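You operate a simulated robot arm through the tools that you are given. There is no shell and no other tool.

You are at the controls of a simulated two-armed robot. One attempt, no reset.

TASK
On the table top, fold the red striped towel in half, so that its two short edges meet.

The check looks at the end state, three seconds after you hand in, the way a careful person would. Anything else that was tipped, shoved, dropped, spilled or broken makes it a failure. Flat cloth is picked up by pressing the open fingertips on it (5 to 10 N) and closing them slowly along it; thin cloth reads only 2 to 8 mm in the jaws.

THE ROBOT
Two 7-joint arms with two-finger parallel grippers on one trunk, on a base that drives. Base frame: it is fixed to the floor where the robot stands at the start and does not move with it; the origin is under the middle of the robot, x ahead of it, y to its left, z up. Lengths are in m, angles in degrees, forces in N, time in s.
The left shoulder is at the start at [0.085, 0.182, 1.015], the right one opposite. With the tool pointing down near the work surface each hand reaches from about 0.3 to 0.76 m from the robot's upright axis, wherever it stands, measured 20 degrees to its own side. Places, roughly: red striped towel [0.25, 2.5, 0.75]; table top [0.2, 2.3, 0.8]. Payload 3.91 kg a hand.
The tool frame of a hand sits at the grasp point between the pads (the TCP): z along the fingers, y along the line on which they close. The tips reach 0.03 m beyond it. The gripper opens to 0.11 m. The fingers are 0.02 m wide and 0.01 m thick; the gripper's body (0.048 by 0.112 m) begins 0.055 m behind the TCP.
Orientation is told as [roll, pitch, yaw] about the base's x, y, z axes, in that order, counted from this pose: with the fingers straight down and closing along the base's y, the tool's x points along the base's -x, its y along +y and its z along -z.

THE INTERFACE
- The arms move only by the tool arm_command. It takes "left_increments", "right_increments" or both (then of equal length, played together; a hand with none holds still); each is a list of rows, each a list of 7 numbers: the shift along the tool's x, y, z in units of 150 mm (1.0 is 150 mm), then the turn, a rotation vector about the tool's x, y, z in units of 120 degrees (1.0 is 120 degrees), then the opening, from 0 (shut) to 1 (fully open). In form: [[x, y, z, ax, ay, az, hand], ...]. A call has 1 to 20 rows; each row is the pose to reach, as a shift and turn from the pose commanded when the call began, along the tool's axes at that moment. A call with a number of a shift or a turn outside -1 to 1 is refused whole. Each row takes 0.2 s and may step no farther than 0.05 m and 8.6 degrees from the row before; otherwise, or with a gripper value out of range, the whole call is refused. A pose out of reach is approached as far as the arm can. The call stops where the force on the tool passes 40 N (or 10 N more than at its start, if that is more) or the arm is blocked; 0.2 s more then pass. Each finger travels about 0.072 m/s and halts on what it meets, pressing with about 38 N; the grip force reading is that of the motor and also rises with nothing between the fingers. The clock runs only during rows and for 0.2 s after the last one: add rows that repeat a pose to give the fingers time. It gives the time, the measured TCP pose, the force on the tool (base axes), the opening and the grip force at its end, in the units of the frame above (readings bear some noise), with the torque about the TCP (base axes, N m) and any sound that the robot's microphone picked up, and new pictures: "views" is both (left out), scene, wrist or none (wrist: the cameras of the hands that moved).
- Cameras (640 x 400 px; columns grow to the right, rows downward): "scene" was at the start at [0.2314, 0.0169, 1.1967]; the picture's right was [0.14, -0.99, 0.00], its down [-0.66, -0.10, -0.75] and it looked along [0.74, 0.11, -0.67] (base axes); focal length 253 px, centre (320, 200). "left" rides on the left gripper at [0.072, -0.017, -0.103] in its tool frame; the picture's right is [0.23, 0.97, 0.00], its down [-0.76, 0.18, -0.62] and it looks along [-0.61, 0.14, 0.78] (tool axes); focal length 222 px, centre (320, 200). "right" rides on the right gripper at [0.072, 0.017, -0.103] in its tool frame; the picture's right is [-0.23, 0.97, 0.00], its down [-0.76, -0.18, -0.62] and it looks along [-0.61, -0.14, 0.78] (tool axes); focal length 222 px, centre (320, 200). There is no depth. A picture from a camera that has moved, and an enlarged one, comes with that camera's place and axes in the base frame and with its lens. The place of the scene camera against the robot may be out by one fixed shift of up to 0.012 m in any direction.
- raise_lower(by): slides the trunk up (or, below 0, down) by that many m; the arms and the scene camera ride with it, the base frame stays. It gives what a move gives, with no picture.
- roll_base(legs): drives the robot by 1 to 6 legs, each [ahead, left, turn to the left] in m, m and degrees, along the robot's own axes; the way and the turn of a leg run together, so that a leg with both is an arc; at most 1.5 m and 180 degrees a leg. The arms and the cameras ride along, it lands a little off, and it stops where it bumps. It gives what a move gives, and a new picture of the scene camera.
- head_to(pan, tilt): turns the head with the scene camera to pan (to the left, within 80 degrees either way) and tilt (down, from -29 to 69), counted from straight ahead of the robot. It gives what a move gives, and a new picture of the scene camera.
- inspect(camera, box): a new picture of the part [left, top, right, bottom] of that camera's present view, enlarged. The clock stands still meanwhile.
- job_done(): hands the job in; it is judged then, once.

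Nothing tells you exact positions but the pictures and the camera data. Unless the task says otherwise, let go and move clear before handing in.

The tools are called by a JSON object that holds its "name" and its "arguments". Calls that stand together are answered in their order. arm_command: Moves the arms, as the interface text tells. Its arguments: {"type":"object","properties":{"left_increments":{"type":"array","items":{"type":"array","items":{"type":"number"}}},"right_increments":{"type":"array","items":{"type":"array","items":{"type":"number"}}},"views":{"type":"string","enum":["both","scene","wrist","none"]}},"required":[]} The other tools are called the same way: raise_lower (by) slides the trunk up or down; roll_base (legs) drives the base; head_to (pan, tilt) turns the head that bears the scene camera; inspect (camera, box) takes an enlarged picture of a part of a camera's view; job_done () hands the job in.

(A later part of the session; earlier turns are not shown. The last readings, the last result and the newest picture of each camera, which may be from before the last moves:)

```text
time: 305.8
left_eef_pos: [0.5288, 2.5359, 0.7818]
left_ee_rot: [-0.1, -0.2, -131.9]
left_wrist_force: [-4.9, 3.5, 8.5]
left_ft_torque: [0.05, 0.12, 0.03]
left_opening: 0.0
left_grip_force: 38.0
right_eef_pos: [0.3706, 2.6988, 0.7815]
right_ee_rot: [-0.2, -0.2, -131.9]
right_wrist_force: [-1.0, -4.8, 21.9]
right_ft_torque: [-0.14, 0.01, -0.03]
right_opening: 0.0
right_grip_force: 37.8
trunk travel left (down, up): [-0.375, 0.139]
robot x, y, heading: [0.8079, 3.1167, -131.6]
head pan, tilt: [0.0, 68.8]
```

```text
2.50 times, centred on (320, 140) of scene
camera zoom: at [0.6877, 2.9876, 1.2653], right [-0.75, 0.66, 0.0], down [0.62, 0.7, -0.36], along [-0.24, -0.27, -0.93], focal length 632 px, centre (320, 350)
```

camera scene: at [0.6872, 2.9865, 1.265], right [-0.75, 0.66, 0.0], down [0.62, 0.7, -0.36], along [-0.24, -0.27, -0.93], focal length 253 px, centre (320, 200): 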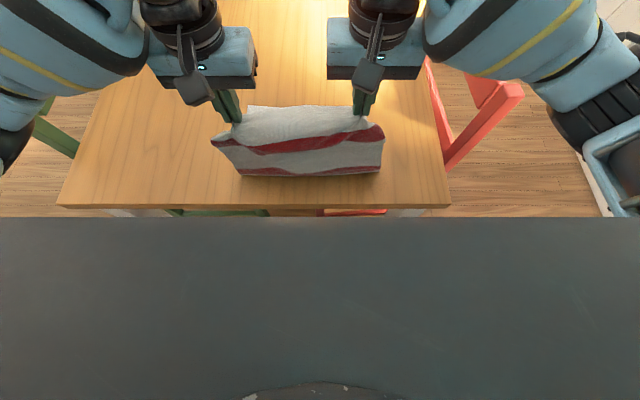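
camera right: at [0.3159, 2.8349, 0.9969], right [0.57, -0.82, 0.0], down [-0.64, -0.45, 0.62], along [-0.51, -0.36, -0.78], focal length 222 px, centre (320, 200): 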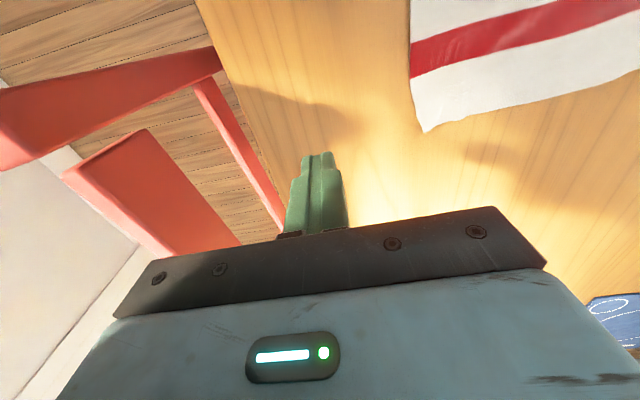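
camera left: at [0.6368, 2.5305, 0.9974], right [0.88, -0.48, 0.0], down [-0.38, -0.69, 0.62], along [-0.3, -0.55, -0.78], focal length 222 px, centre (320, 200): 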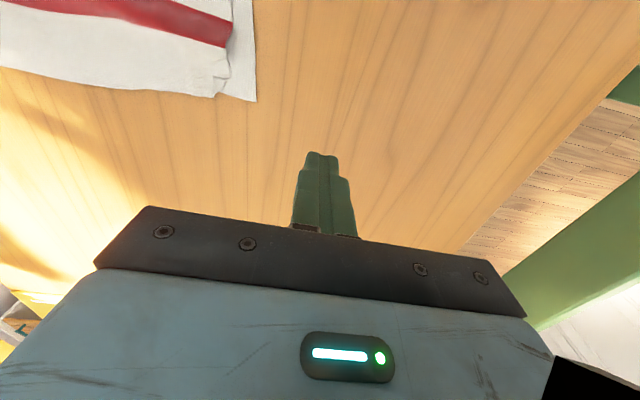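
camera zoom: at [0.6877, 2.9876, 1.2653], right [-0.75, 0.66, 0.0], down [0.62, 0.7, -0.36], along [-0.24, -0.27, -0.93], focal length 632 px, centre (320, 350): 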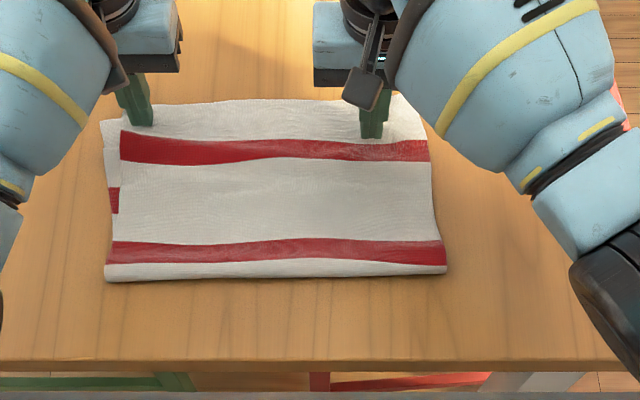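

{"name": "arm_command", "arguments": {"left_increments": [[0, 0, -0.1, 0, 0, 0, 0], [0, 0, -0.3, 0, 0, 0, 0], [0, 0, -0.5, 0, 0, 0, 0], [0, 0.2, -0.65, 0, 0, 0, 0], [0, 0.45, -0.75, 0, 0, 0, 0], [0, 0.65, -0.75, 0, 0, 0, 0]], "right_increments": [[0, 0, -0.1, 0, 0, 0, 0], [0, 0, -0.3, 0, 0, 0, 0], [0, 0, -0.5, 0, 0, 0, 0], [0, -0.2, -0.65, 0, 0, 0, 0], [0, -0.45, -0.75, 0, 0, 0, 0], [0, -0.7, -0.75, 0, 0, 0, 0]], "views": "none"}}

{"name": "inspect", "arguments": {"camera": "scene", "box": [200, 60, 440, 220]}}

{"name": "inspect", "arguments": {"camera": "scene", "box": [230, 90, 310, 140]}}

{"name": "inspect", "arguments": {"camera": "scene", "box": [305, 90, 385, 140]}}

{"name": "inspect", "arguments": {"camera": "scene", "box": [225, 120, 385, 200]}}

```text
time: 307.2
left_eef_pos: [0.6014, 2.4691, 0.8933]
left_ee_rot: [0.0, 0.1, -131.9]
left_wrist_force: [0.2, 0.1, -0.3]
left_ft_torque: [-0.03, 0.0, -0.05]
left_opening: 0.0002
left_grip_force: 37.8
right_eef_pos: [0.2925, 2.7687, 0.8916]
right_ee_rot: [-0.3, 0.0, -131.7]
right_wrist_force: [0.5, -0.7, -0.1]
right_ft_torque: [-0.01, 0.0, -0.02]
right_opening: 0.0002
right_grip_force: 37.6
trunk travel left (down, up): [-0.375, 0.139]
robot x, y, heading: [0.8063, 3.1143, -131.9]
head pan, tilt: [0.0, 68.8]
```

```text
2.50 times, centred on (320, 140) of scene
camera zoom: at [0.6864, 2.9863, 1.2649], right [-0.75, 0.66, 0.0], down [0.62, 0.7, -0.36], along [-0.24, -0.27, -0.93], focal length 632 px, centre (320, 350)
```

zoom: 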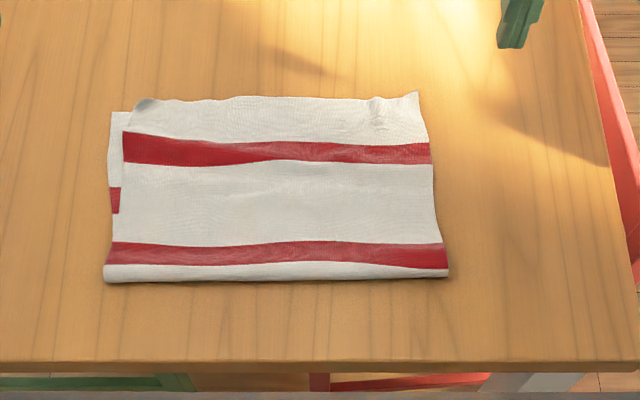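

```text
8.00 times, centred on (270, 115) of scene
camera zoom: at [0.6864, 2.9863, 1.2649], right [-0.75, 0.66, 0.0], down [0.62, 0.7, -0.36], along [-0.24, -0.27, -0.93], focal length 2024 px, centre (720, 880)
```

zoom: 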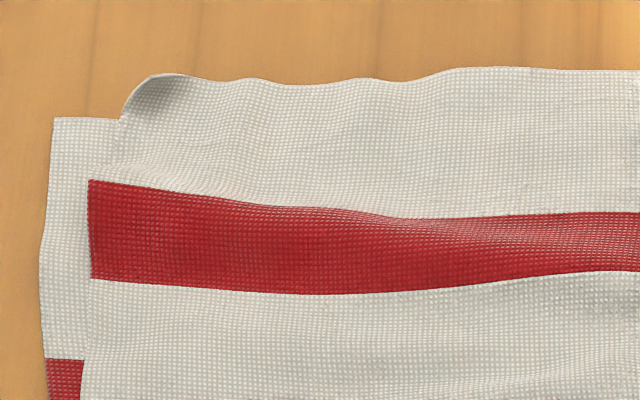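

```text
8.00 times, centred on (345, 115) of scene
camera zoom: at [0.6864, 2.9863, 1.2649], right [-0.75, 0.66, 0.0], down [0.62, 0.7, -0.36], along [-0.24, -0.27, -0.93], focal length 2024 px, centre (120, 880)
```

zoom: 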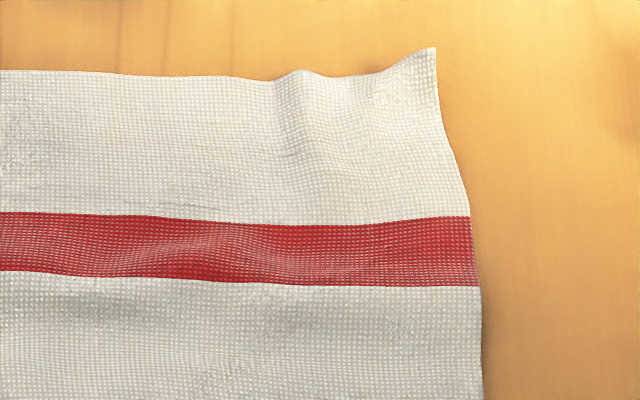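

```text
4.00 times, centred on (305, 160) of scene
camera zoom: at [0.6864, 2.9863, 1.2649], right [-0.75, 0.66, 0.0], down [0.62, 0.7, -0.36], along [-0.24, -0.27, -0.93], focal length 1012 px, centre (380, 360)
```

zoom: 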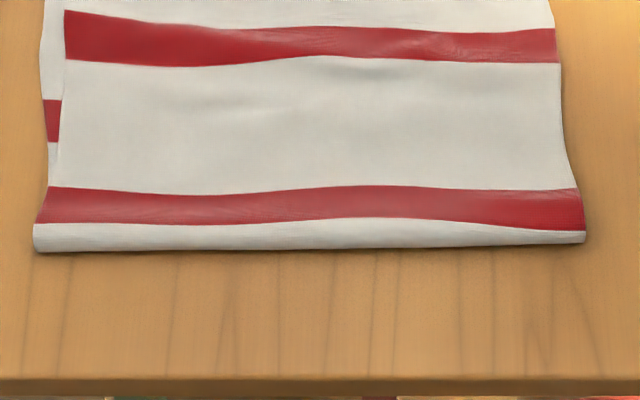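

The result is neat: edges within about 1–2 cm, fold straight. The left corner just curls up a little, so I'll press it flat and ease it outward with the right hand pinning.

{"name": "arm_command", "arguments": {"left_increments": [[-0.02, -0.2, 0, 0, 0, 0, 0], [-0.04, -0.4, 0, 0, 0, 0, 0], [-0.06, -0.6, 0, 0, 0, 0, 0], [-0.077, -0.715, 0.1, 0, 0, 0, 0], [-0.077, -0.715, 0.3, 0, 0, 0, 0], [-0.077, -0.715, 0.5, 0, 0, 0, 0], [-0.077, -0.715, 0.6, 0, 0, 0, 0], [-0.077, -0.715, 0.6, 0, 0, 0, 0], [-0.077, -0.715, 0.6, 0, 0, 0, 0]], "right_increments": [[0.03, 0.2, 0, 0, 0, 0, 0], [0.06, 0.4, 0, 0, 0, 0, 0], [0.075, 0.6, 0, 0, 0, 0, 0], [0.075, 0.8, 0.1, 0, 0, 0, 0], [0.075, 0.853, 0.25, 0, 0, 0, 0], [0.075, 0.853, 0.45, 0, 0, 0, 0], [0.075, 0.853, 0.65, 0, 0, 0, 0], [0.075, 0.853, 0.72, 0, 0, 0, 0], [0.075, 0.853, 0.735, 0, 0, 0, 0]], "views": "none"}}

{"name": "inspect", "arguments": {"camera": "left", "box": [160, 40, 480, 240]}}

```text
time: 309.2
left_eef_pos: [0.5128, 2.5331, 0.8028]
left_ee_rot: [-0.1, 0.0, -131.8]
left_wrist_force: [-0.1, 0.0, 0.5]
left_ft_torque: [0.01, -0.01, -0.01]
left_opening: 0.0
left_grip_force: 37.1
right_eef_pos: [0.3943, 2.6903, 0.7819]
right_ee_rot: [-0.2, -0.1, -131.9]
right_wrist_force: [-0.8, 0.5, 2.7]
right_ft_torque: [0.02, -0.02, -0.01]
right_opening: 0.0002
right_grip_force: 38.2
trunk travel left (down, up): [-0.375, 0.139]
robot x, y, heading: [0.8113, 3.1175, -131.5]
head pan, tilt: [0.0, 68.8]
```

```text
2.00 times, centred on (320, 140) of left
camera zoom: at [0.5477, 2.5976, 0.9055], right [0.88, -0.48, 0.0], down [-0.38, -0.69, 0.62], along [-0.3, -0.55, -0.78], focal length 444 px, centre (320, 320)
```

zoom: 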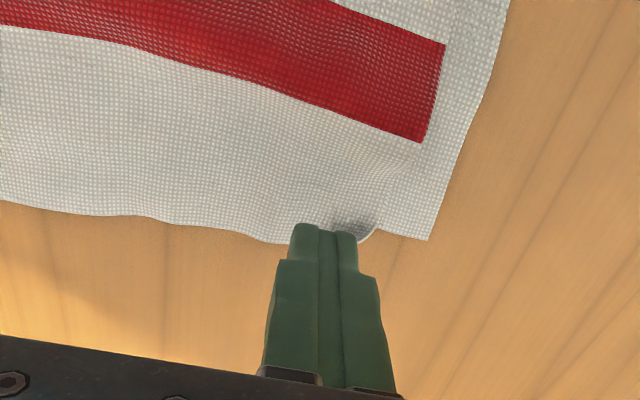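

{"name": "arm_command", "arguments": {"left_increments": [[0.03, 0.04, 0, 0, 0, 0, 0], [0.05, 0.06, 0.05, 0, 0, 0, 0], [0.05, 0.06, 0.1, 0, 0, 0, 0], [0.05, 0.06, 0.125, 0, 0, 0, 0], [0.05, 0.06, 0.135, 0, 0, 0, 0], [0.05, 0.06, 0.135, 0, 0, 0, 0]], "right_increments": [[0, 0, 0.005, 0, 0, 0, 0], [0, 0, 0.007, 0, 0, 0, 0], [0, 0, 0.007, 0, 0, 0, 0], [0, 0, 0.007, 0, 0, 0, 0], [0, 0, 0.007, 0, 0, 0, 0], [0, 0, 0.007, 0, 0, 0, 0]], "views": "none"}}

```text
time: 310.6
left_eef_pos: [0.5247, 2.5324, 0.7845]
left_ee_rot: [0.0, 0.0, -131.8]
left_wrist_force: [-0.5, 0.4, -0.3]
left_ft_torque: [0.0, 0.0, 0.02]
left_opening: 0.0
left_grip_force: 37.9
right_eef_pos: [0.3954, 2.6898, 0.7817]
right_ee_rot: [-0.2, -0.1, -131.8]
right_wrist_force: [-4.2, -1.3, 14.8]
right_ft_torque: [-0.06, 0.1, -0.01]
right_opening: 0.0
right_grip_force: 37.2
trunk travel left (down, up): [-0.375, 0.139]
robot x, y, heading: [0.8139, 3.1162, -131.8]
head pan, tilt: [0.0, 68.8]
```

{"name": "arm_command", "arguments": {"left_increments": [[0, 0, 0.008, 0, 0, 0, 0], [0, 0, 0.015, 0, 0, 0, 0], [0, 0.01, 0.017, 0, 0, 0, 0], [0, 0.03, 0.017, 0, 0, 0, 0], [0, 0.05, 0.017, 0, 0, 0, 0], [0, 0.07, 0.017, 0, 0, 0, 0], [0, 0.09, 0.017, 0, 0, 0, 0]], "views": "none"}}

{"name": "inspect", "arguments": {"camera": "left", "box": [160, 40, 480, 240]}}

{"name": "inspect", "arguments": {"camera": "scene", "box": [200, 60, 440, 220]}}

```text
time: 312.2
left_eef_pos: [0.5361, 2.5241, 0.7823]
left_ee_rot: [-0.1, -0.1, -131.9]
left_wrist_force: [-5.2, 3.5, 9.1]
left_ft_torque: [0.12, 0.15, -0.01]
left_opening: 0.0
left_grip_force: 37.5
right_eef_pos: [0.3952, 2.69, 0.7816]
right_ee_rot: [-0.2, 0.0, -131.9]
right_wrist_force: [-0.7, -5.6, 16.8]
right_ft_torque: [-0.12, 0.0, 0.02]
right_opening: 0.0
right_grip_force: 37.6
trunk travel left (down, up): [-0.375, 0.139]
robot x, y, heading: [0.8103, 3.1163, -131.8]
head pan, tilt: [0.0, 68.8]
```

```text
2.00 times, centred on (320, 140) of left
camera zoom: at [0.5705, 2.5895, 0.8847], right [0.88, -0.48, 0.0], down [-0.38, -0.68, 0.62], along [-0.3, -0.55, -0.78], focal length 444 px, centre (320, 320)
```

zoom: 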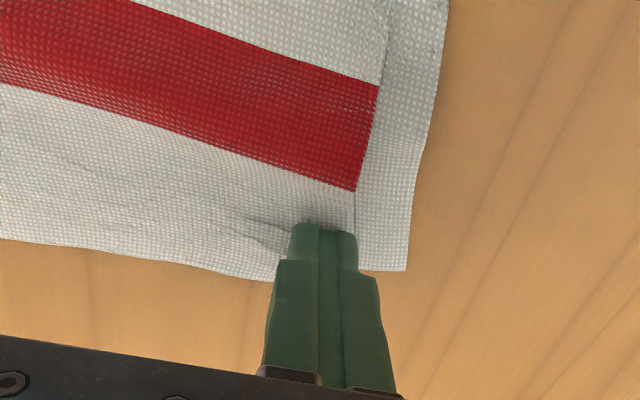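

```text
2.50 times, centred on (320, 140) of scene
camera zoom: at [0.6875, 2.9876, 1.2652], right [-0.75, 0.66, 0.0], down [0.62, 0.7, -0.36], along [-0.24, -0.27, -0.93], focal length 632 px, centre (320, 350)
```

zoom: 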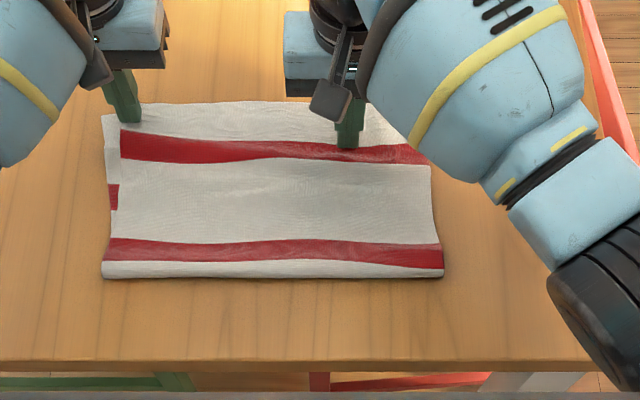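

{"name": "arm_command", "arguments": {"left_increments": [[0, 0, -0.05, 0, 0, 0, 0], [0, 0, -0.2, 0, 0, 0, 0], [0, 0, -0.45, 0, 0, 0, 0], [0, 0.2, -0.6, 0, 0, 0, 0], [0, 0.45, -0.7, 0, 0, 0, 0], [0, 0.65, -0.75, 0, 0, 0, 0]], "right_increments": [[0, 0, -0.05, 0, 0, 0, 0], [0, 0, -0.2, 0, 0, 0, 0], [0, 0, -0.45, 0, 0, 0, 0], [0, -0.2, -0.6, 0, 0, 0, 0], [0, -0.45, -0.75, 0, 0, 0, 0], [0, -0.7, -0.75, 0, 0, 0, 0]], "views": "none"}}

{"name": "inspect", "arguments": {"camera": "scene", "box": [200, 60, 440, 220]}}

{"name": "inspect", "arguments": {"camera": "scene", "box": [230, 90, 310, 140]}}

{"name": "inspect", "arguments": {"camera": "scene", "box": [305, 90, 385, 140]}}

```text
time: 313.6
left_eef_pos: [0.6115, 2.4592, 0.894]
left_ee_rot: [-0.1, 0.0, -131.9]
left_wrist_force: [-0.5, 0.1, 0.1]
left_ft_torque: [0.01, -0.04, -0.01]
left_opening: 0.0001
left_grip_force: 37.5
right_eef_pos: [0.3151, 2.7603, 0.8925]
right_ee_rot: [-0.1, 0.0, -131.7]
right_wrist_force: [-0.3, 0.0, 0.4]
right_ft_torque: [-0.01, -0.04, 0.02]
right_opening: 0.0004
right_grip_force: 37.0
trunk travel left (down, up): [-0.375, 0.139]
robot x, y, heading: [0.8101, 3.1138, -131.7]
head pan, tilt: [0.0, 68.8]
```

```text
2.50 times, centred on (320, 140) of scene
camera zoom: at [0.6865, 2.9862, 1.2649], right [-0.75, 0.66, 0.0], down [0.62, 0.7, -0.36], along [-0.24, -0.27, -0.93], focal length 632 px, centre (320, 350)
```

zoom: 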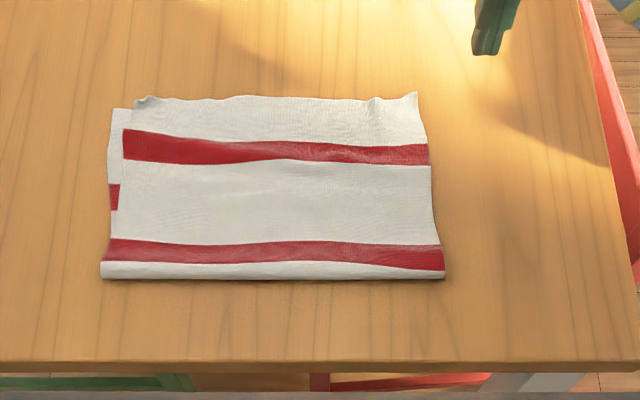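

```text
8.00 times, centred on (270, 115) of scene
camera zoom: at [0.6865, 2.9862, 1.2649], right [-0.75, 0.66, 0.0], down [0.62, 0.7, -0.36], along [-0.24, -0.27, -0.93], focal length 2024 px, centre (720, 880)
```

zoom: 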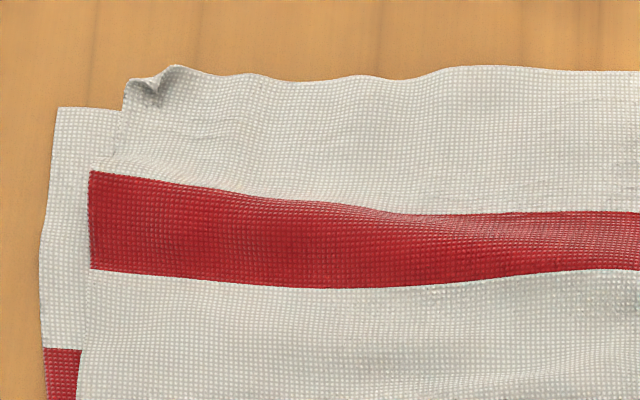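

```text
8.00 times, centred on (345, 115) of scene
camera zoom: at [0.6865, 2.9862, 1.2649], right [-0.75, 0.66, 0.0], down [0.62, 0.7, -0.36], along [-0.24, -0.27, -0.93], focal length 2024 px, centre (120, 880)
```

zoom: 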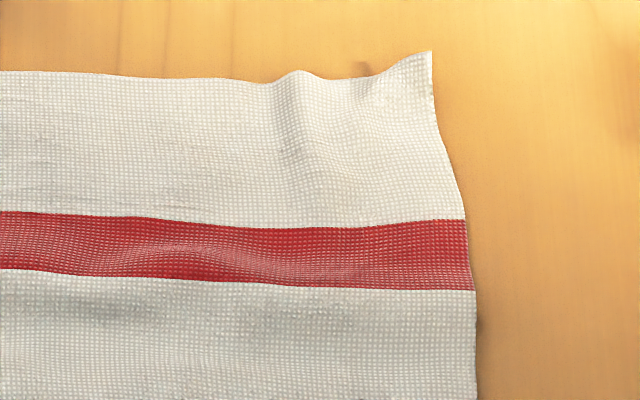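

The fold is good, but the top edge sits about 2 cm to the right and 1 cm ahead of the lower edge. I'll regrip the top edge lightly at two inner points and shift it over. First, positioning.

{"name": "arm_command", "arguments": {"left_increments": [[-0.02, -0.2, 0, 0, 0, 0, 0.1], [-0.04, -0.4, 0, 0, 0, 0, 0.2], [-0.06, -0.6, 0, 0, 0, 0, 0.273], [-0.08, -0.8, 0, 0, 0, 0, 0.318], [-0.085, -1.0, 0.1, 0, 0, 0, 0.318], [-0.085, -1.0, 0.25, 0, 0, 0, 0.318], [-0.085, -1.0, 0.4, 0, 0, 0, 0.318]], "right_increments": [[-0.06, 0.12, 0, 0, 0, 0, 0.1], [-0.12, 0.24, 0, 0, 0, 0, 0.2], [-0.18, 0.36, 0, 0, 0, 0, 0.273], [-0.24, 0.48, 0, 0, 0, 0, 0.318], [-0.304, 0.603, 0.1, 0, 0, 0, 0.318], [-0.304, 0.603, 0.25, 0, 0, 0, 0.318], [-0.304, 0.603, 0.4, 0, 0, 0, 0.318]], "views": "none"}}

{"name": "arm_command", "arguments": {"left_increments": [[0, -0.07, 0, 0, 0, 0, 0.318], [0, -0.14, 0.05, 0, 0, 0, 0.318], [0, -0.14, 0.1, 0, 0, 0, 0.318]], "right_increments": [[0, 0, 0, 0, 0, 0, 0.318], [0, 0, 0.05, 0, 0, 0, 0.318], [0, 0, 0.1, 0, 0, 0, 0.318]], "views": "wrist"}}

{"name": "inspect", "arguments": {"camera": "left", "box": [160, 40, 480, 240]}}

{"name": "inspect", "arguments": {"camera": "right", "box": [160, 40, 480, 240]}}

```text
time: 315.2
left_eef_pos: [0.4873, 2.5477, 0.8332]
left_ee_rot: [0.1, -0.1, -131.9]
left_wrist_force: [0.4, 1.2, -0.1]
left_ft_torque: [0.0, 0.04, -0.02]
left_opening: 0.035
left_grip_force: 0.0
right_eef_pos: [0.3542, 2.6671, 0.8326]
right_ee_rot: [-0.2, 0.0, -131.8]
right_wrist_force: [0.3, -0.1, -1.2]
right_ft_torque: [0.03, 0.02, 0.0]
right_opening: 0.0349
right_grip_force: 0.0
trunk travel left (down, up): [-0.375, 0.139]
robot x, y, heading: [0.8118, 3.1132, -131.5]
head pan, tilt: [0.0, 68.8]
```

```text
time: 316.0
left_eef_pos: [0.4714, 2.5628, 0.8183]
left_ee_rot: [0.0, -0.1, -131.9]
left_wrist_force: [0.0, 0.5, 0.1]
left_ft_torque: [0.02, -0.03, -0.01]
left_opening: 0.0349
left_grip_force: 0.0
right_eef_pos: [0.3539, 2.6669, 0.8177]
right_ee_rot: [-0.1, 0.0, -131.8]
right_wrist_force: [0.1, -0.5, 0.6]
right_ft_torque: [0.03, 0.01, -0.04]
right_opening: 0.0348
right_grip_force: 0.1
trunk travel left (down, up): [-0.375, 0.139]
robot x, y, heading: [0.8056, 3.1155, -131.7]
head pan, tilt: [0.0, 68.8]
camera right: at [0.4144, 2.7079, 0.9199], right [0.57, -0.82, 0.0], down [-0.64, -0.45, 0.62], along [-0.51, -0.36, -0.78], focal length 222 px, centre (320, 200)
camera left: at [0.506, 2.6273, 0.921], right [0.88, -0.48, 0.0], down [-0.38, -0.69, 0.62], along [-0.3, -0.55, -0.78], focal length 222 px, centre (320, 200)
```

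right: 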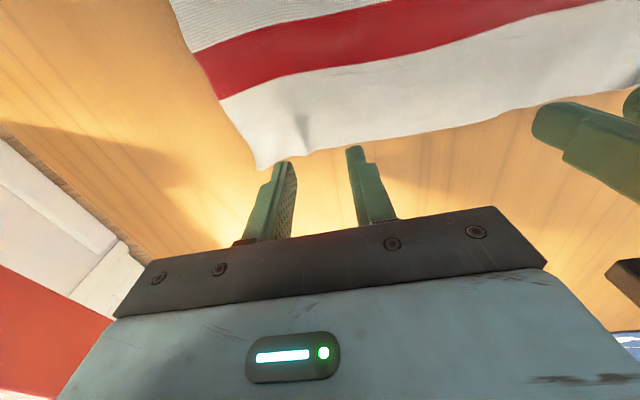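
left: 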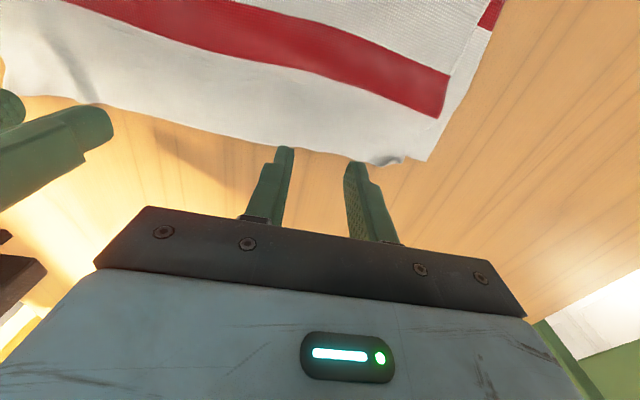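

```text
2.00 times, centred on (320, 140) of left
camera zoom: at [0.506, 2.6273, 0.921], right [0.88, -0.48, 0.0], down [-0.38, -0.69, 0.62], along [-0.3, -0.55, -0.78], focal length 444 px, centre (320, 320)
```

zoom: 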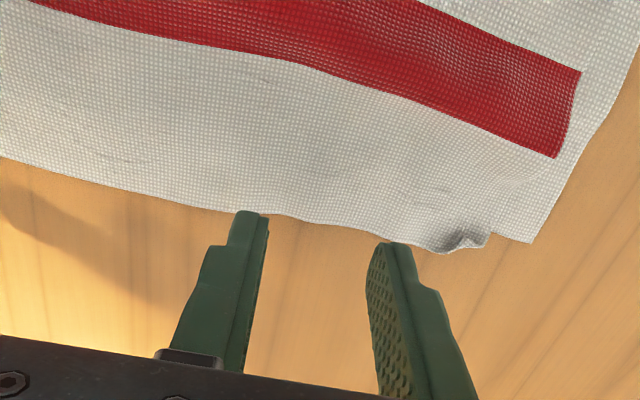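

```text
2.00 times, centred on (320, 140) of right
camera zoom: at [0.4144, 2.7079, 0.9199], right [0.57, -0.82, 0.0], down [-0.64, -0.45, 0.62], along [-0.51, -0.36, -0.78], focal length 444 px, centre (320, 320)
```

zoom: 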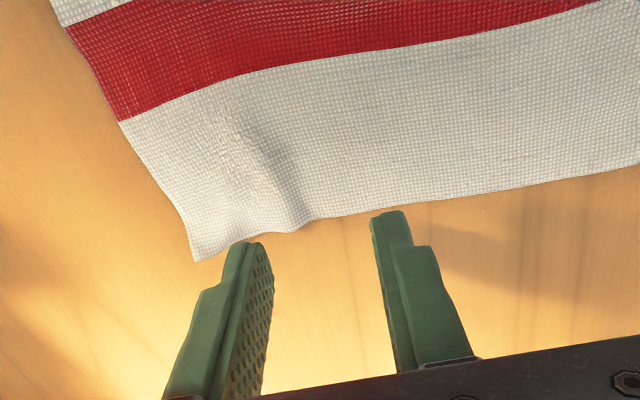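

Before deciding, I want to verify that the lower layer lies flat under the right corner. I'll grip just the top layer near the right corner and lift it a few centimetres to look, with the left hand pinning the middle.

{"name": "arm_command", "arguments": {"left_increments": [[0.1, 0, 0, 0, 0, 0, 0.2], [0.25, 0, 0, 0, 0, 0, 0.0], [0.4, 0, 0.05, 0, 0, 0, 0.0], [0.4, 0, 0.15, 0, 0, 0, 0.0], [0.4, 0, 0.22, 0, 0, 0, 0.0], [0.4, 0, 0.24, 0, 0, 0, 0.0], [0.4, 0, 0.245, 0, 0, 0, 0.0]], "right_increments": [[0, -0.06, 0, 0, 0, 0, 0.318], [0, -0.13, 0.05, 0, 0, 0, 0.318], [0, -0.13, 0.1, 0, 0, 0, 0.318], [0, -0.13, 0.16, 0, 0, 0, 0.318], [0, -0.13, 0.21, 0, 0, 0, 0.318], [0, -0.13, 0.225, 0, 0, 0, 0.318], [0, -0.13, 0.225, 0, 0, 0, 0.318]], "views": "none"}}

{"name": "inspect", "arguments": {"camera": "right", "box": [160, 40, 480, 240]}}

```text
time: 317.6
left_eef_pos: [0.5125, 2.6079, 0.7821]
left_ee_rot: [-0.1, -0.1, -131.7]
left_wrist_force: [0.5, 1.0, 5.9]
left_ft_torque: [0.06, -0.04, 0.0]
left_opening: 0.0
left_grip_force: 37.6
right_eef_pos: [0.3396, 2.6795, 0.7848]
right_ee_rot: [-0.2, 0.0, -131.8]
right_wrist_force: [0.6, -0.3, -0.4]
right_ft_torque: [0.0, 0.0, 0.0]
right_opening: 0.0351
right_grip_force: 0.1
trunk travel left (down, up): [-0.375, 0.139]
robot x, y, heading: [0.8091, 3.1187, -131.8]
head pan, tilt: [0.0, 68.8]
```

```text
2.00 times, centred on (320, 140) of right
camera zoom: at [0.4002, 2.7215, 0.8876], right [0.57, -0.82, 0.0], down [-0.64, -0.45, 0.62], along [-0.51, -0.36, -0.78], focal length 444 px, centre (320, 320)
```

zoom: 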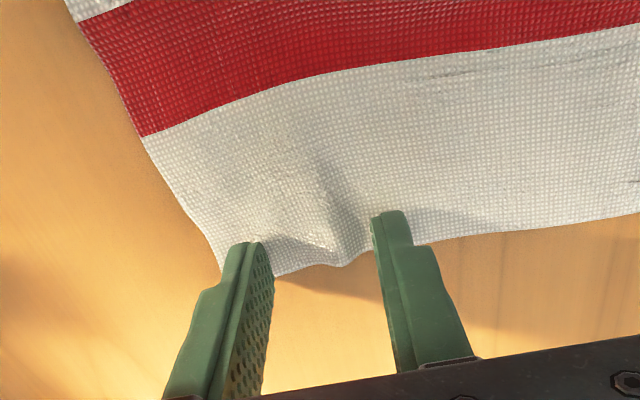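

{"name": "arm_command", "arguments": {"right_increments": [[0, 0, 0.008, 0, 0, 0, 0.318], [0, 0, 0.014, 0, 0, 0, 0.318], [0, 0, 0.016, 0, 0, 0, 0.318], [0, 0, 0.016, 0, 0, 0, 0.29], [0, 0, 0.016, 0, 0, 0, 0.265], [0, 0, 0.016, 0, 0, 0, 0.24], [0, 0, 0.016, 0, 0, 0, 0.215], [0, 0, 0.016, 0, 0, 0, 0.19], [0, 0, 0.016, 0, 0, 0, 0.165], [0, 0, 0.016, 0, 0, 0, 0.14], [0, 0, 0.016, 0, 0, 0, 0.115], [0, 0, 0.016, 0, 0, 0, 0.09], [0, 0, 0.016, 0, 0, 0, 0.065], [0, 0, 0.016, 0, 0, 0, 0.04], [0, 0, 0.016, 0, 0, 0, 0.015], [0, 0, 0.016, 0, 0, 0, 0.0], [0, 0, 0.016, 0, 0, 0, 0.0], [0, 0, 0.016, 0, 0, 0, 0.0]], "views": "none"}}

{"name": "inspect", "arguments": {"camera": "right", "box": [160, 40, 480, 240]}}

```text
time: 321.4
left_eef_pos: [0.5115, 2.6085, 0.7816]
left_ee_rot: [-0.1, -0.1, -131.9]
left_wrist_force: [1.0, -2.6, 12.6]
left_ft_torque: [-0.05, -0.02, 0.0]
left_opening: 0.0
left_grip_force: 37.7
right_eef_pos: [0.3404, 2.6798, 0.7818]
right_ee_rot: [-0.2, 0.0, -131.7]
right_wrist_force: [-0.2, -0.7, 1.2]
right_ft_torque: [-0.01, -0.02, 0.01]
right_opening: 0.0029
right_grip_force: 38.0
trunk travel left (down, up): [-0.375, 0.139]
robot x, y, heading: [0.8114, 3.1175, -131.8]
head pan, tilt: [0.0, 68.8]
```

```text
2.00 times, centred on (320, 140) of right
camera zoom: at [0.4005, 2.7209, 0.8856], right [0.57, -0.82, 0.0], down [-0.64, -0.45, 0.62], along [-0.51, -0.36, -0.78], focal length 444 px, centre (320, 320)
```

zoom: 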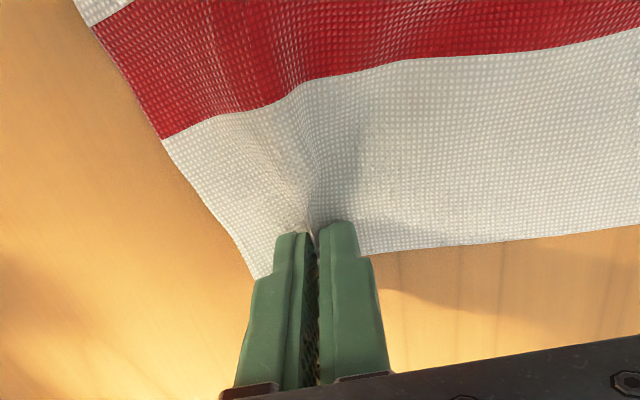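

Gripped (2.9 mm). Lifting the right corner to look underneath.

{"name": "arm_command", "arguments": {"right_increments": [[0.0, 0, -0.08, 0, 0, 0, 0], [0.05, 0.02, -0.18, 0, 0, 0, 0], [0.12, 0.05, -0.3, 0, 0, 0, 0], [0.2, 0.08, -0.42, 0, 0, 0, 0], [0.28, 0.1, -0.52, 0, 0, 0, 0], [0.28, 0.1, -0.52, 0, 0, 0, 0]], "views": "none"}}

{"name": "inspect", "arguments": {"camera": "right", "box": [100, 0, 600, 300]}}

{"name": "inspect", "arguments": {"camera": "scene", "box": [200, 60, 440, 220]}}

```text
time: 322.8
left_eef_pos: [0.5115, 2.6079, 0.781]
left_ee_rot: [-0.2, -0.1, -131.9]
left_wrist_force: [-1.1, -0.7, 13.7]
left_ft_torque: [-0.04, 0.0, 0.0]
left_opening: 0.0
left_grip_force: 37.8
right_eef_pos: [0.3805, 2.6993, 0.8608]
right_ee_rot: [-0.1, 0.0, -131.8]
right_wrist_force: [0.6, -0.7, -0.4]
right_ft_torque: [-0.02, -0.02, -0.01]
right_opening: 0.0024
right_grip_force: 38.2
trunk travel left (down, up): [-0.375, 0.139]
robot x, y, heading: [0.8095, 3.1175, -131.5]
head pan, tilt: [0.0, 68.8]
```

```text
1.28 times, centred on (350, 150) of right
camera zoom: at [0.4409, 2.7418, 0.9636], right [0.57, -0.82, 0.0], down [-0.64, -0.45, 0.62], along [-0.51, -0.36, -0.78], focal length 284 px, centre (282, 264)
```

zoom: 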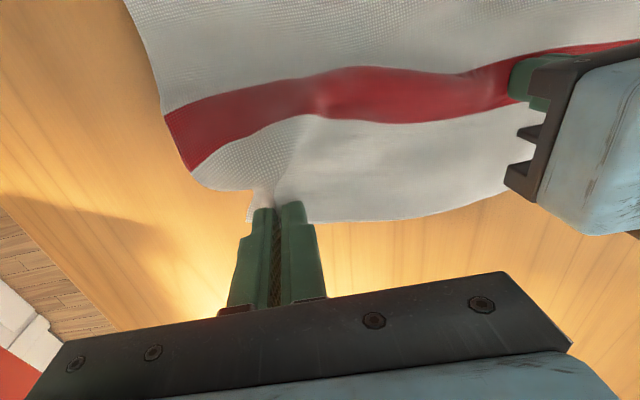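

```text
2.50 times, centred on (320, 140) of scene
camera zoom: at [0.6875, 2.9865, 1.2651], right [-0.75, 0.66, 0.0], down [0.62, 0.7, -0.36], along [-0.24, -0.27, -0.93], focal length 632 px, centre (320, 350)
```

zoom: 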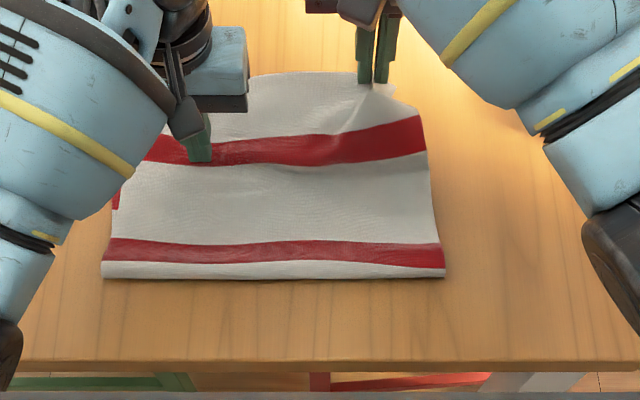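

{"name": "arm_command", "arguments": {"right_increments": [[0.1, 0.03, -0.1, 0, 0, 0, 0], [0.22, 0.06, -0.2, 0, 0, 0, 0], [0.35, 0.1, -0.3, 0, 0, 0, 0], [0.5, 0.12, -0.4, 0, 0, 0, 0], [0.5, 0.12, -0.4, 0, 0, 0, 0]], "views": "none"}}

{"name": "inspect", "arguments": {"camera": "right", "box": [100, 0, 600, 300]}}

{"name": "inspect", "arguments": {"camera": "scene", "box": [200, 60, 440, 220]}}

```text
time: 324.0
left_eef_pos: [0.5117, 2.6092, 0.7819]
left_ee_rot: [-0.1, -0.1, -132.0]
left_wrist_force: [-1.1, 9.6, 18.3]
left_ft_torque: [0.37, 0.18, -0.08]
left_opening: 0.0
left_grip_force: 37.3
right_eef_pos: [0.4445, 2.7453, 0.9201]
right_ee_rot: [-0.2, 0.1, -131.8]
right_wrist_force: [2.7, -8.6, -8.7]
right_ft_torque: [-0.29, -0.04, -0.13]
right_opening: 0.0028
right_grip_force: 37.9
trunk travel left (down, up): [-0.375, 0.139]
robot x, y, heading: [0.809, 3.1151, -131.7]
head pan, tilt: [0.0, 68.8]
```

```text
1.28 times, centred on (350, 150) of right
camera zoom: at [0.5054, 2.7873, 1.023], right [0.57, -0.82, 0.0], down [-0.64, -0.45, 0.62], along [-0.51, -0.36, -0.78], focal length 284 px, centre (282, 264)
```

zoom: 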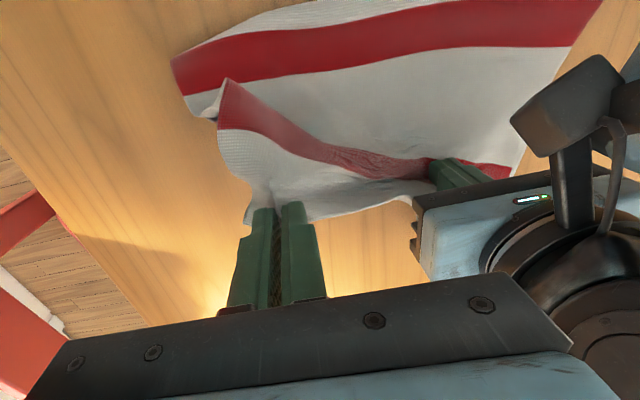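

```text
2.50 times, centred on (320, 140) of scene
camera zoom: at [0.6873, 2.9868, 1.2651], right [-0.75, 0.66, 0.0], down [0.62, 0.7, -0.36], along [-0.24, -0.27, -0.93], focal length 632 px, centre (320, 350)
```

zoom: 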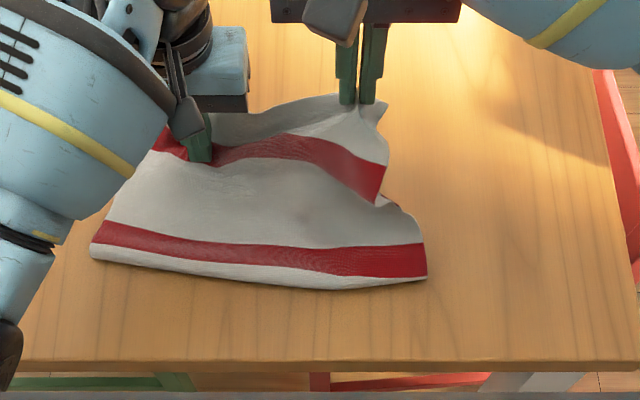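

Both layers came up together at the right corner, so the lower layer is aligned there. I'll put the corner back down exactly where it was.

{"name": "arm_command", "arguments": {"right_increments": [[-0.12, -0.03, 0.08, 0, 0, 0, 0], [-0.25, -0.06, 0.18, 0, 0, 0, 0], [-0.38, -0.09, 0.29, 0, 0, 0, 0], [-0.5, -0.12, 0.4, 0, 0, 0, 0], [-0.6, -0.15, 0.55, 0, 0, 0, 0], [-0.7, -0.19, 0.7, 0, 0, 0, 0], [-0.78, -0.22, 0.84, 0, 0, 0, 0], [-0.78, -0.22, 0.88, 0, 0, 0, 0]], "views": "none"}}

{"name": "inspect", "arguments": {"camera": "right", "box": [100, 0, 600, 300]}}

{"name": "inspect", "arguments": {"camera": "scene", "box": [200, 60, 440, 220]}}

```text
time: 325.8
left_eef_pos: [0.5123, 2.6079, 0.7811]
left_ee_rot: [0.0, 0.0, -131.9]
left_wrist_force: [-1.0, 1.3, 13.2]
left_ft_torque: [0.01, 0.03, 0.01]
left_opening: 0.0002
left_grip_force: 38.0
right_eef_pos: [0.3388, 2.68, 0.7896]
right_ee_rot: [-0.3, -0.1, -131.7]
right_wrist_force: [0.2, 0.1, 0.0]
right_ft_torque: [0.0, -0.02, 0.03]
right_opening: 0.0028
right_grip_force: 38.3
trunk travel left (down, up): [-0.375, 0.139]
robot x, y, heading: [0.8071, 3.1145, -131.5]
head pan, tilt: [0.0, 68.8]
```

```text
1.28 times, centred on (350, 150) of right
camera zoom: at [0.3994, 2.7212, 0.8921], right [0.57, -0.82, 0.0], down [-0.64, -0.45, 0.62], along [-0.51, -0.36, -0.78], focal length 284 px, centre (282, 264)
```

zoom: 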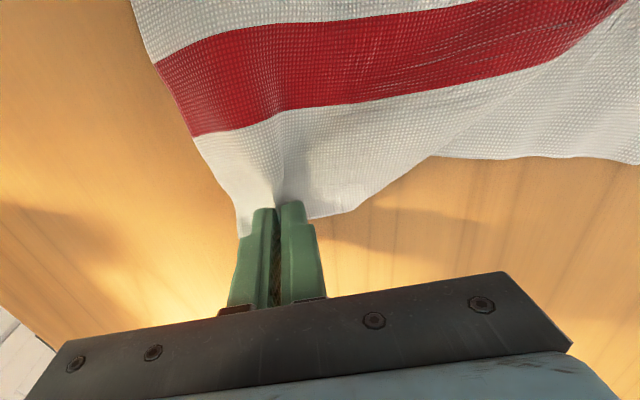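

```text
2.50 times, centred on (320, 140) of scene
camera zoom: at [0.6871, 2.9869, 1.2651], right [-0.75, 0.66, 0.0], down [0.62, 0.7, -0.36], along [-0.24, -0.27, -0.93], focal length 632 px, centre (320, 350)
```

zoom: 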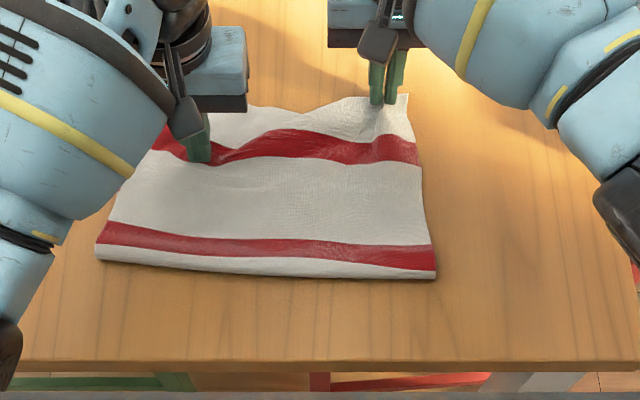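

{"name": "arm_command", "arguments": {"right_increments": [[0.03, -0.02, 0, 0, 0, 0, 0], [0.06, -0.05, 0, 0, 0, 0, 0], [0.09, -0.08, 0.01, 0, 0, 0, 0], [0.1, -0.1, 0.03, 0, 0, 0, 0], [0.1, -0.1, 0.04, 0, 0, 0, 0]], "views": "none"}}

{"name": "inspect", "arguments": {"camera": "right", "box": [100, 0, 600, 300]}}

{"name": "inspect", "arguments": {"camera": "scene", "box": [200, 60, 440, 220]}}

```text
time: 327.0
left_eef_pos: [0.5128, 2.6086, 0.7815]
left_ee_rot: [-0.1, -0.1, -131.9]
left_wrist_force: [-1.9, 0.5, 10.6]
left_ft_torque: [-0.01, 0.02, 0.01]
left_opening: 0.0
left_grip_force: 37.3
right_eef_pos: [0.3376, 2.7005, 0.7836]
right_ee_rot: [-0.1, -0.1, -131.9]
right_wrist_force: [-1.3, 1.2, 5.6]
right_ft_torque: [0.05, -0.03, 0.02]
right_opening: 0.0028
right_grip_force: 37.5
trunk travel left (down, up): [-0.375, 0.139]
robot x, y, heading: [0.8096, 3.1172, -131.5]
head pan, tilt: [0.0, 68.8]
```

```text
1.28 times, centred on (350, 150) of right
camera zoom: at [0.3989, 2.7428, 0.8861], right [0.57, -0.82, 0.0], down [-0.64, -0.45, 0.63], along [-0.51, -0.36, -0.78], focal length 284 px, centre (282, 264)
```

zoom: 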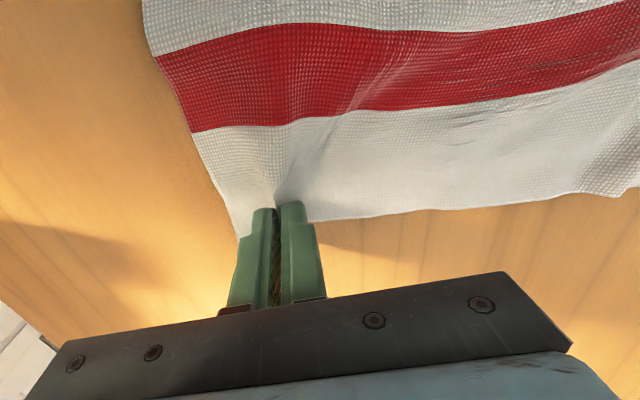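

```text
2.50 times, centred on (320, 140) of scene
camera zoom: at [0.6873, 2.987, 1.2652], right [-0.75, 0.66, 0.0], down [0.62, 0.7, -0.36], along [-0.24, -0.27, -0.93], focal length 632 px, centre (320, 350)
```

zoom: 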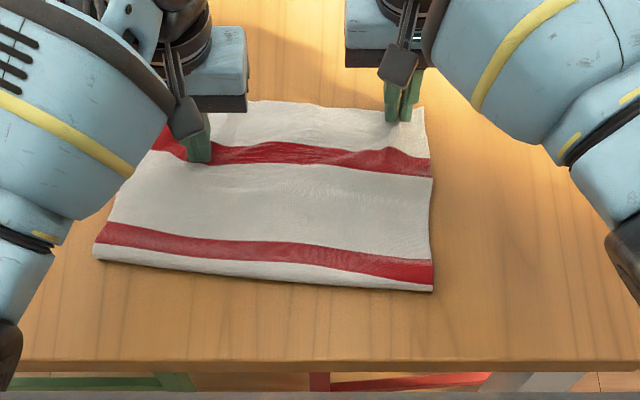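

The edge is straight again with the right corner held (both layers). Now let me look at the left corner.

{"name": "arm_command", "arguments": {"left_increments": [[0, 0, -0.1, 0, 0, 0, 0], [0, 0, -0.25, 0, 0, 0, 0], [-0.1, 0.1, -0.3, 0, 0, 0, 0.1], [-0.25, 0.15, -0.3, 0, 0, 0, 0.2], [-0.4, 0.2, -0.3, 0, 0, 0, 0.318], [-0.4, 0.2, -0.3, 0, 0, 0, 0.318]], "views": "none"}}

{"name": "inspect", "arguments": {"camera": "left", "box": [100, 0, 600, 300]}}

{"name": "inspect", "arguments": {"camera": "scene", "box": [200, 60, 440, 220]}}

```text
time: 328.4
left_eef_pos: [0.4965, 2.5447, 0.8269]
left_ee_rot: [0.0, 0.0, -131.9]
left_wrist_force: [0.9, 0.5, -0.2]
left_ft_torque: [0.04, 0.02, -0.02]
left_opening: 0.0347
left_grip_force: 0.1
right_eef_pos: [0.3383, 2.7008, 0.7824]
right_ee_rot: [-0.1, 0.0, -131.8]
right_wrist_force: [-1.6, 0.0, 10.7]
right_ft_torque: [0.07, -0.05, 0.02]
right_opening: 0.0026
right_grip_force: 37.7
trunk travel left (down, up): [-0.375, 0.139]
robot x, y, heading: [0.8115, 3.1161, -131.8]
head pan, tilt: [0.0, 68.8]
```

```text
1.28 times, centred on (350, 150) of left
camera zoom: at [0.5307, 2.609, 0.9291], right [0.88, -0.48, 0.0], down [-0.38, -0.69, 0.62], along [-0.3, -0.55, -0.78], focal length 284 px, centre (282, 264)
```

zoom: 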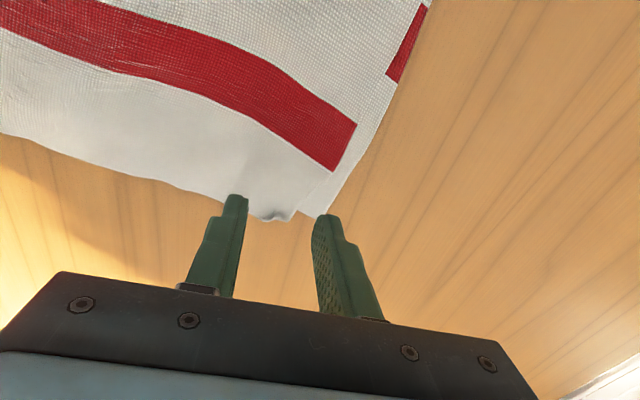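

```text
2.50 times, centred on (320, 140) of scene
camera zoom: at [0.6872, 2.9865, 1.265], right [-0.75, 0.66, 0.0], down [0.62, 0.7, -0.36], along [-0.24, -0.27, -0.93], focal length 632 px, centre (320, 350)
```

zoom: 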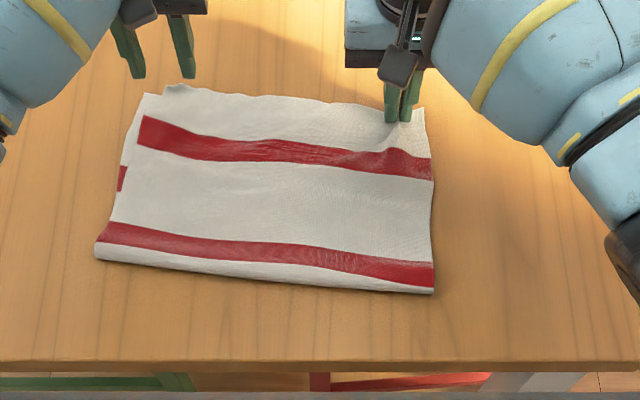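

{"name": "arm_command", "arguments": {"left_increments": [[0.1, -0.05, 0, 0, 0, 0, 0.2], [0.25, -0.1, 0, 0, 0, 0, 0.0], [0.4, -0.1, 0.1, 0, 0, 0, 0.0], [0.4, -0.1, 0.2, 0, 0, 0, 0.0], [0.4, -0.1, 0.28, 0, 0, 0, 0.0], [0.4, -0.1, 0.3, 0, 0, 0, 0.0], [0.4, -0.1, 0.303, 0, 0, 0, 0.0]], "views": "none"}}

{"name": "arm_command", "arguments": {"right_increments": [[0, 0, -0.001, 0, 0, 0, 0.03], [0, 0, -0.001, 0, 0, 0, 0.06], [0, 0, -0.001, 0, 0, 0, 0.09], [0, 0, -0.001, 0, 0, 0, 0.12], [0, 0, -0.001, 0, 0, 0, 0.15], [0, 0, -0.001, 0, 0, 0, 0.18], [0, 0, -0.001, 0, 0, 0, 0.21], [0, 0, -0.001, 0, 0, 0, 0.24], [0, 0, -0.001, 0, 0, 0, 0.27], [0, 0, -0.001, 0, 0, 0, 0.3], [0, 0, -0.001, 0, 0, 0, 0.33], [0, 0, -0.001, 0, 0, 0, 0.33]], "views": "none"}}

{"name": "inspect", "arguments": {"camera": "right", "box": [160, 40, 480, 240]}}

{"name": "inspect", "arguments": {"camera": "scene", "box": [200, 60, 440, 220]}}

```text
time: 330.0
left_eef_pos: [0.5251, 2.5973, 0.781]
left_ee_rot: [-0.2, -0.1, -132.0]
left_wrist_force: [1.5, 0.0, 7.5]
left_ft_torque: [0.01, -0.02, -0.02]
left_opening: 0.0002
left_grip_force: 37.8
right_eef_pos: [0.3375, 2.7, 0.7827]
right_ee_rot: [-0.2, -0.2, -131.8]
right_wrist_force: [-1.3, -1.1, 8.9]
right_ft_torque: [0.04, -0.06, 0.0]
right_opening: 0.0029
right_grip_force: 38.1
trunk travel left (down, up): [-0.375, 0.139]
robot x, y, heading: [0.8117, 3.1164, -131.6]
head pan, tilt: [0.0, 68.8]
```

```text
time: 332.6
left_eef_pos: [0.5247, 2.5987, 0.7825]
left_ee_rot: [-0.2, -0.1, -131.9]
left_wrist_force: [1.2, -1.7, 17.2]
left_ft_torque: [-0.07, -0.05, -0.01]
left_opening: 0.0002
left_grip_force: 37.6
right_eef_pos: [0.3385, 2.7014, 0.784]
right_ee_rot: [-0.2, -0.1, -131.7]
right_wrist_force: [0.8, 0.2, -0.6]
right_ft_torque: [0.01, 0.04, -0.01]
right_opening: 0.036
right_grip_force: 0.1
trunk travel left (down, up): [-0.375, 0.139]
robot x, y, heading: [0.8089, 3.1138, -131.7]
head pan, tilt: [0.0, 68.8]
```

```text
2.00 times, centred on (320, 140) of right
camera zoom: at [0.3992, 2.7429, 0.8858], right [0.57, -0.82, 0.0], down [-0.64, -0.45, 0.62], along [-0.51, -0.36, -0.78], focal length 444 px, centre (320, 320)
```

zoom: 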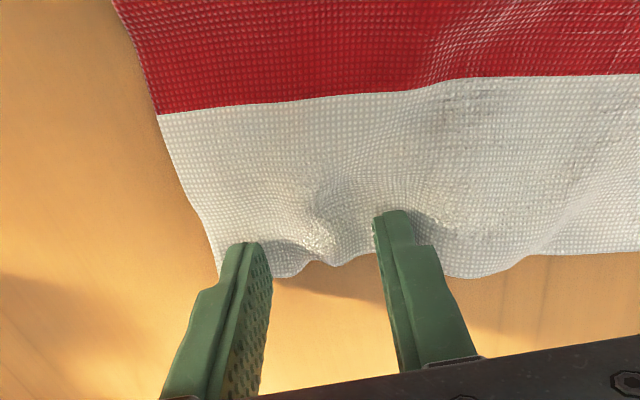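

```text
2.50 times, centred on (320, 140) of scene
camera zoom: at [0.6876, 2.987, 1.2651], right [-0.75, 0.66, 0.0], down [0.62, 0.7, -0.36], along [-0.24, -0.27, -0.93], focal length 632 px, centre (320, 350)
```

zoom: 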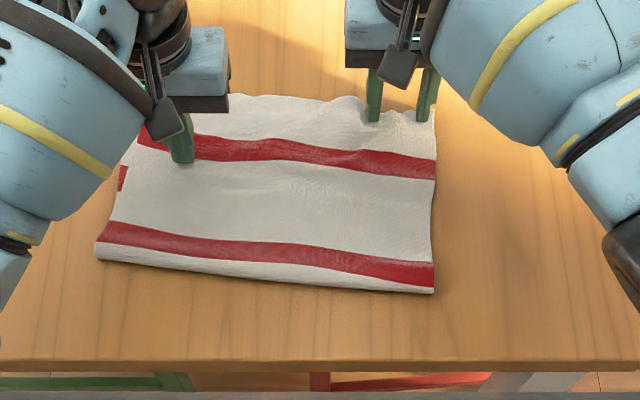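

{"name": "arm_command", "arguments": {"right_increments": [[0, 0, -0.1, 0, 0, 0, 0.33], [0, 0, -0.2, 0, 0, 0, 0.1], [0.02, -0.06, -0.2, 0, 0, 0, 0.0], [0.03, -0.11, -0.15, 0, 0, 0, 0.0], [0.03, -0.11, -0.05, 0, 0, 0, 0.0], [0.03, -0.11, 0.0, 0, 0, 0, 0.0], [0.03, -0.11, 0.008, 0, 0, 0, 0.0], [0.03, -0.11, 0.012, 0, 0, 0, 0.0], [0.03, -0.11, 0.012, 0, 0, 0, 0.0]], "views": "none"}}

{"name": "inspect", "arguments": {"camera": "right", "box": [160, 40, 480, 240]}}

```text
time: 334.6
left_eef_pos: [0.5254, 2.5985, 0.782]
left_ee_rot: [-0.1, -0.2, -131.9]
left_wrist_force: [0.5, -3.9, 17.6]
left_ft_torque: [-0.13, 0.02, 0.02]
left_opening: 0.0
left_grip_force: 37.8
right_eef_pos: [0.3291, 2.7149, 0.7819]
right_ee_rot: [-0.1, -0.1, -131.8]
right_wrist_force: [0.6, 1.2, 5.8]
right_ft_torque: [0.03, -0.02, 0.03]
right_opening: 0.0002
right_grip_force: 37.3
trunk travel left (down, up): [-0.375, 0.139]
robot x, y, heading: [0.8111, 3.1145, -131.5]
head pan, tilt: [0.0, 68.8]
```

```text
2.00 times, centred on (320, 140) of right
camera zoom: at [0.3897, 2.7572, 0.8846], right [0.57, -0.82, 0.0], down [-0.64, -0.45, 0.63], along [-0.51, -0.36, -0.78], focal length 444 px, centre (320, 320)
```

zoom: 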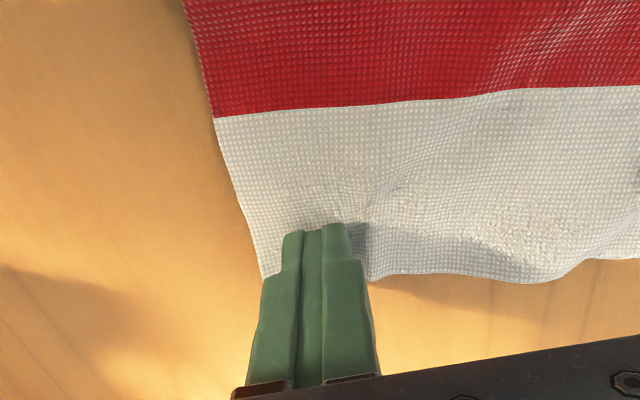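

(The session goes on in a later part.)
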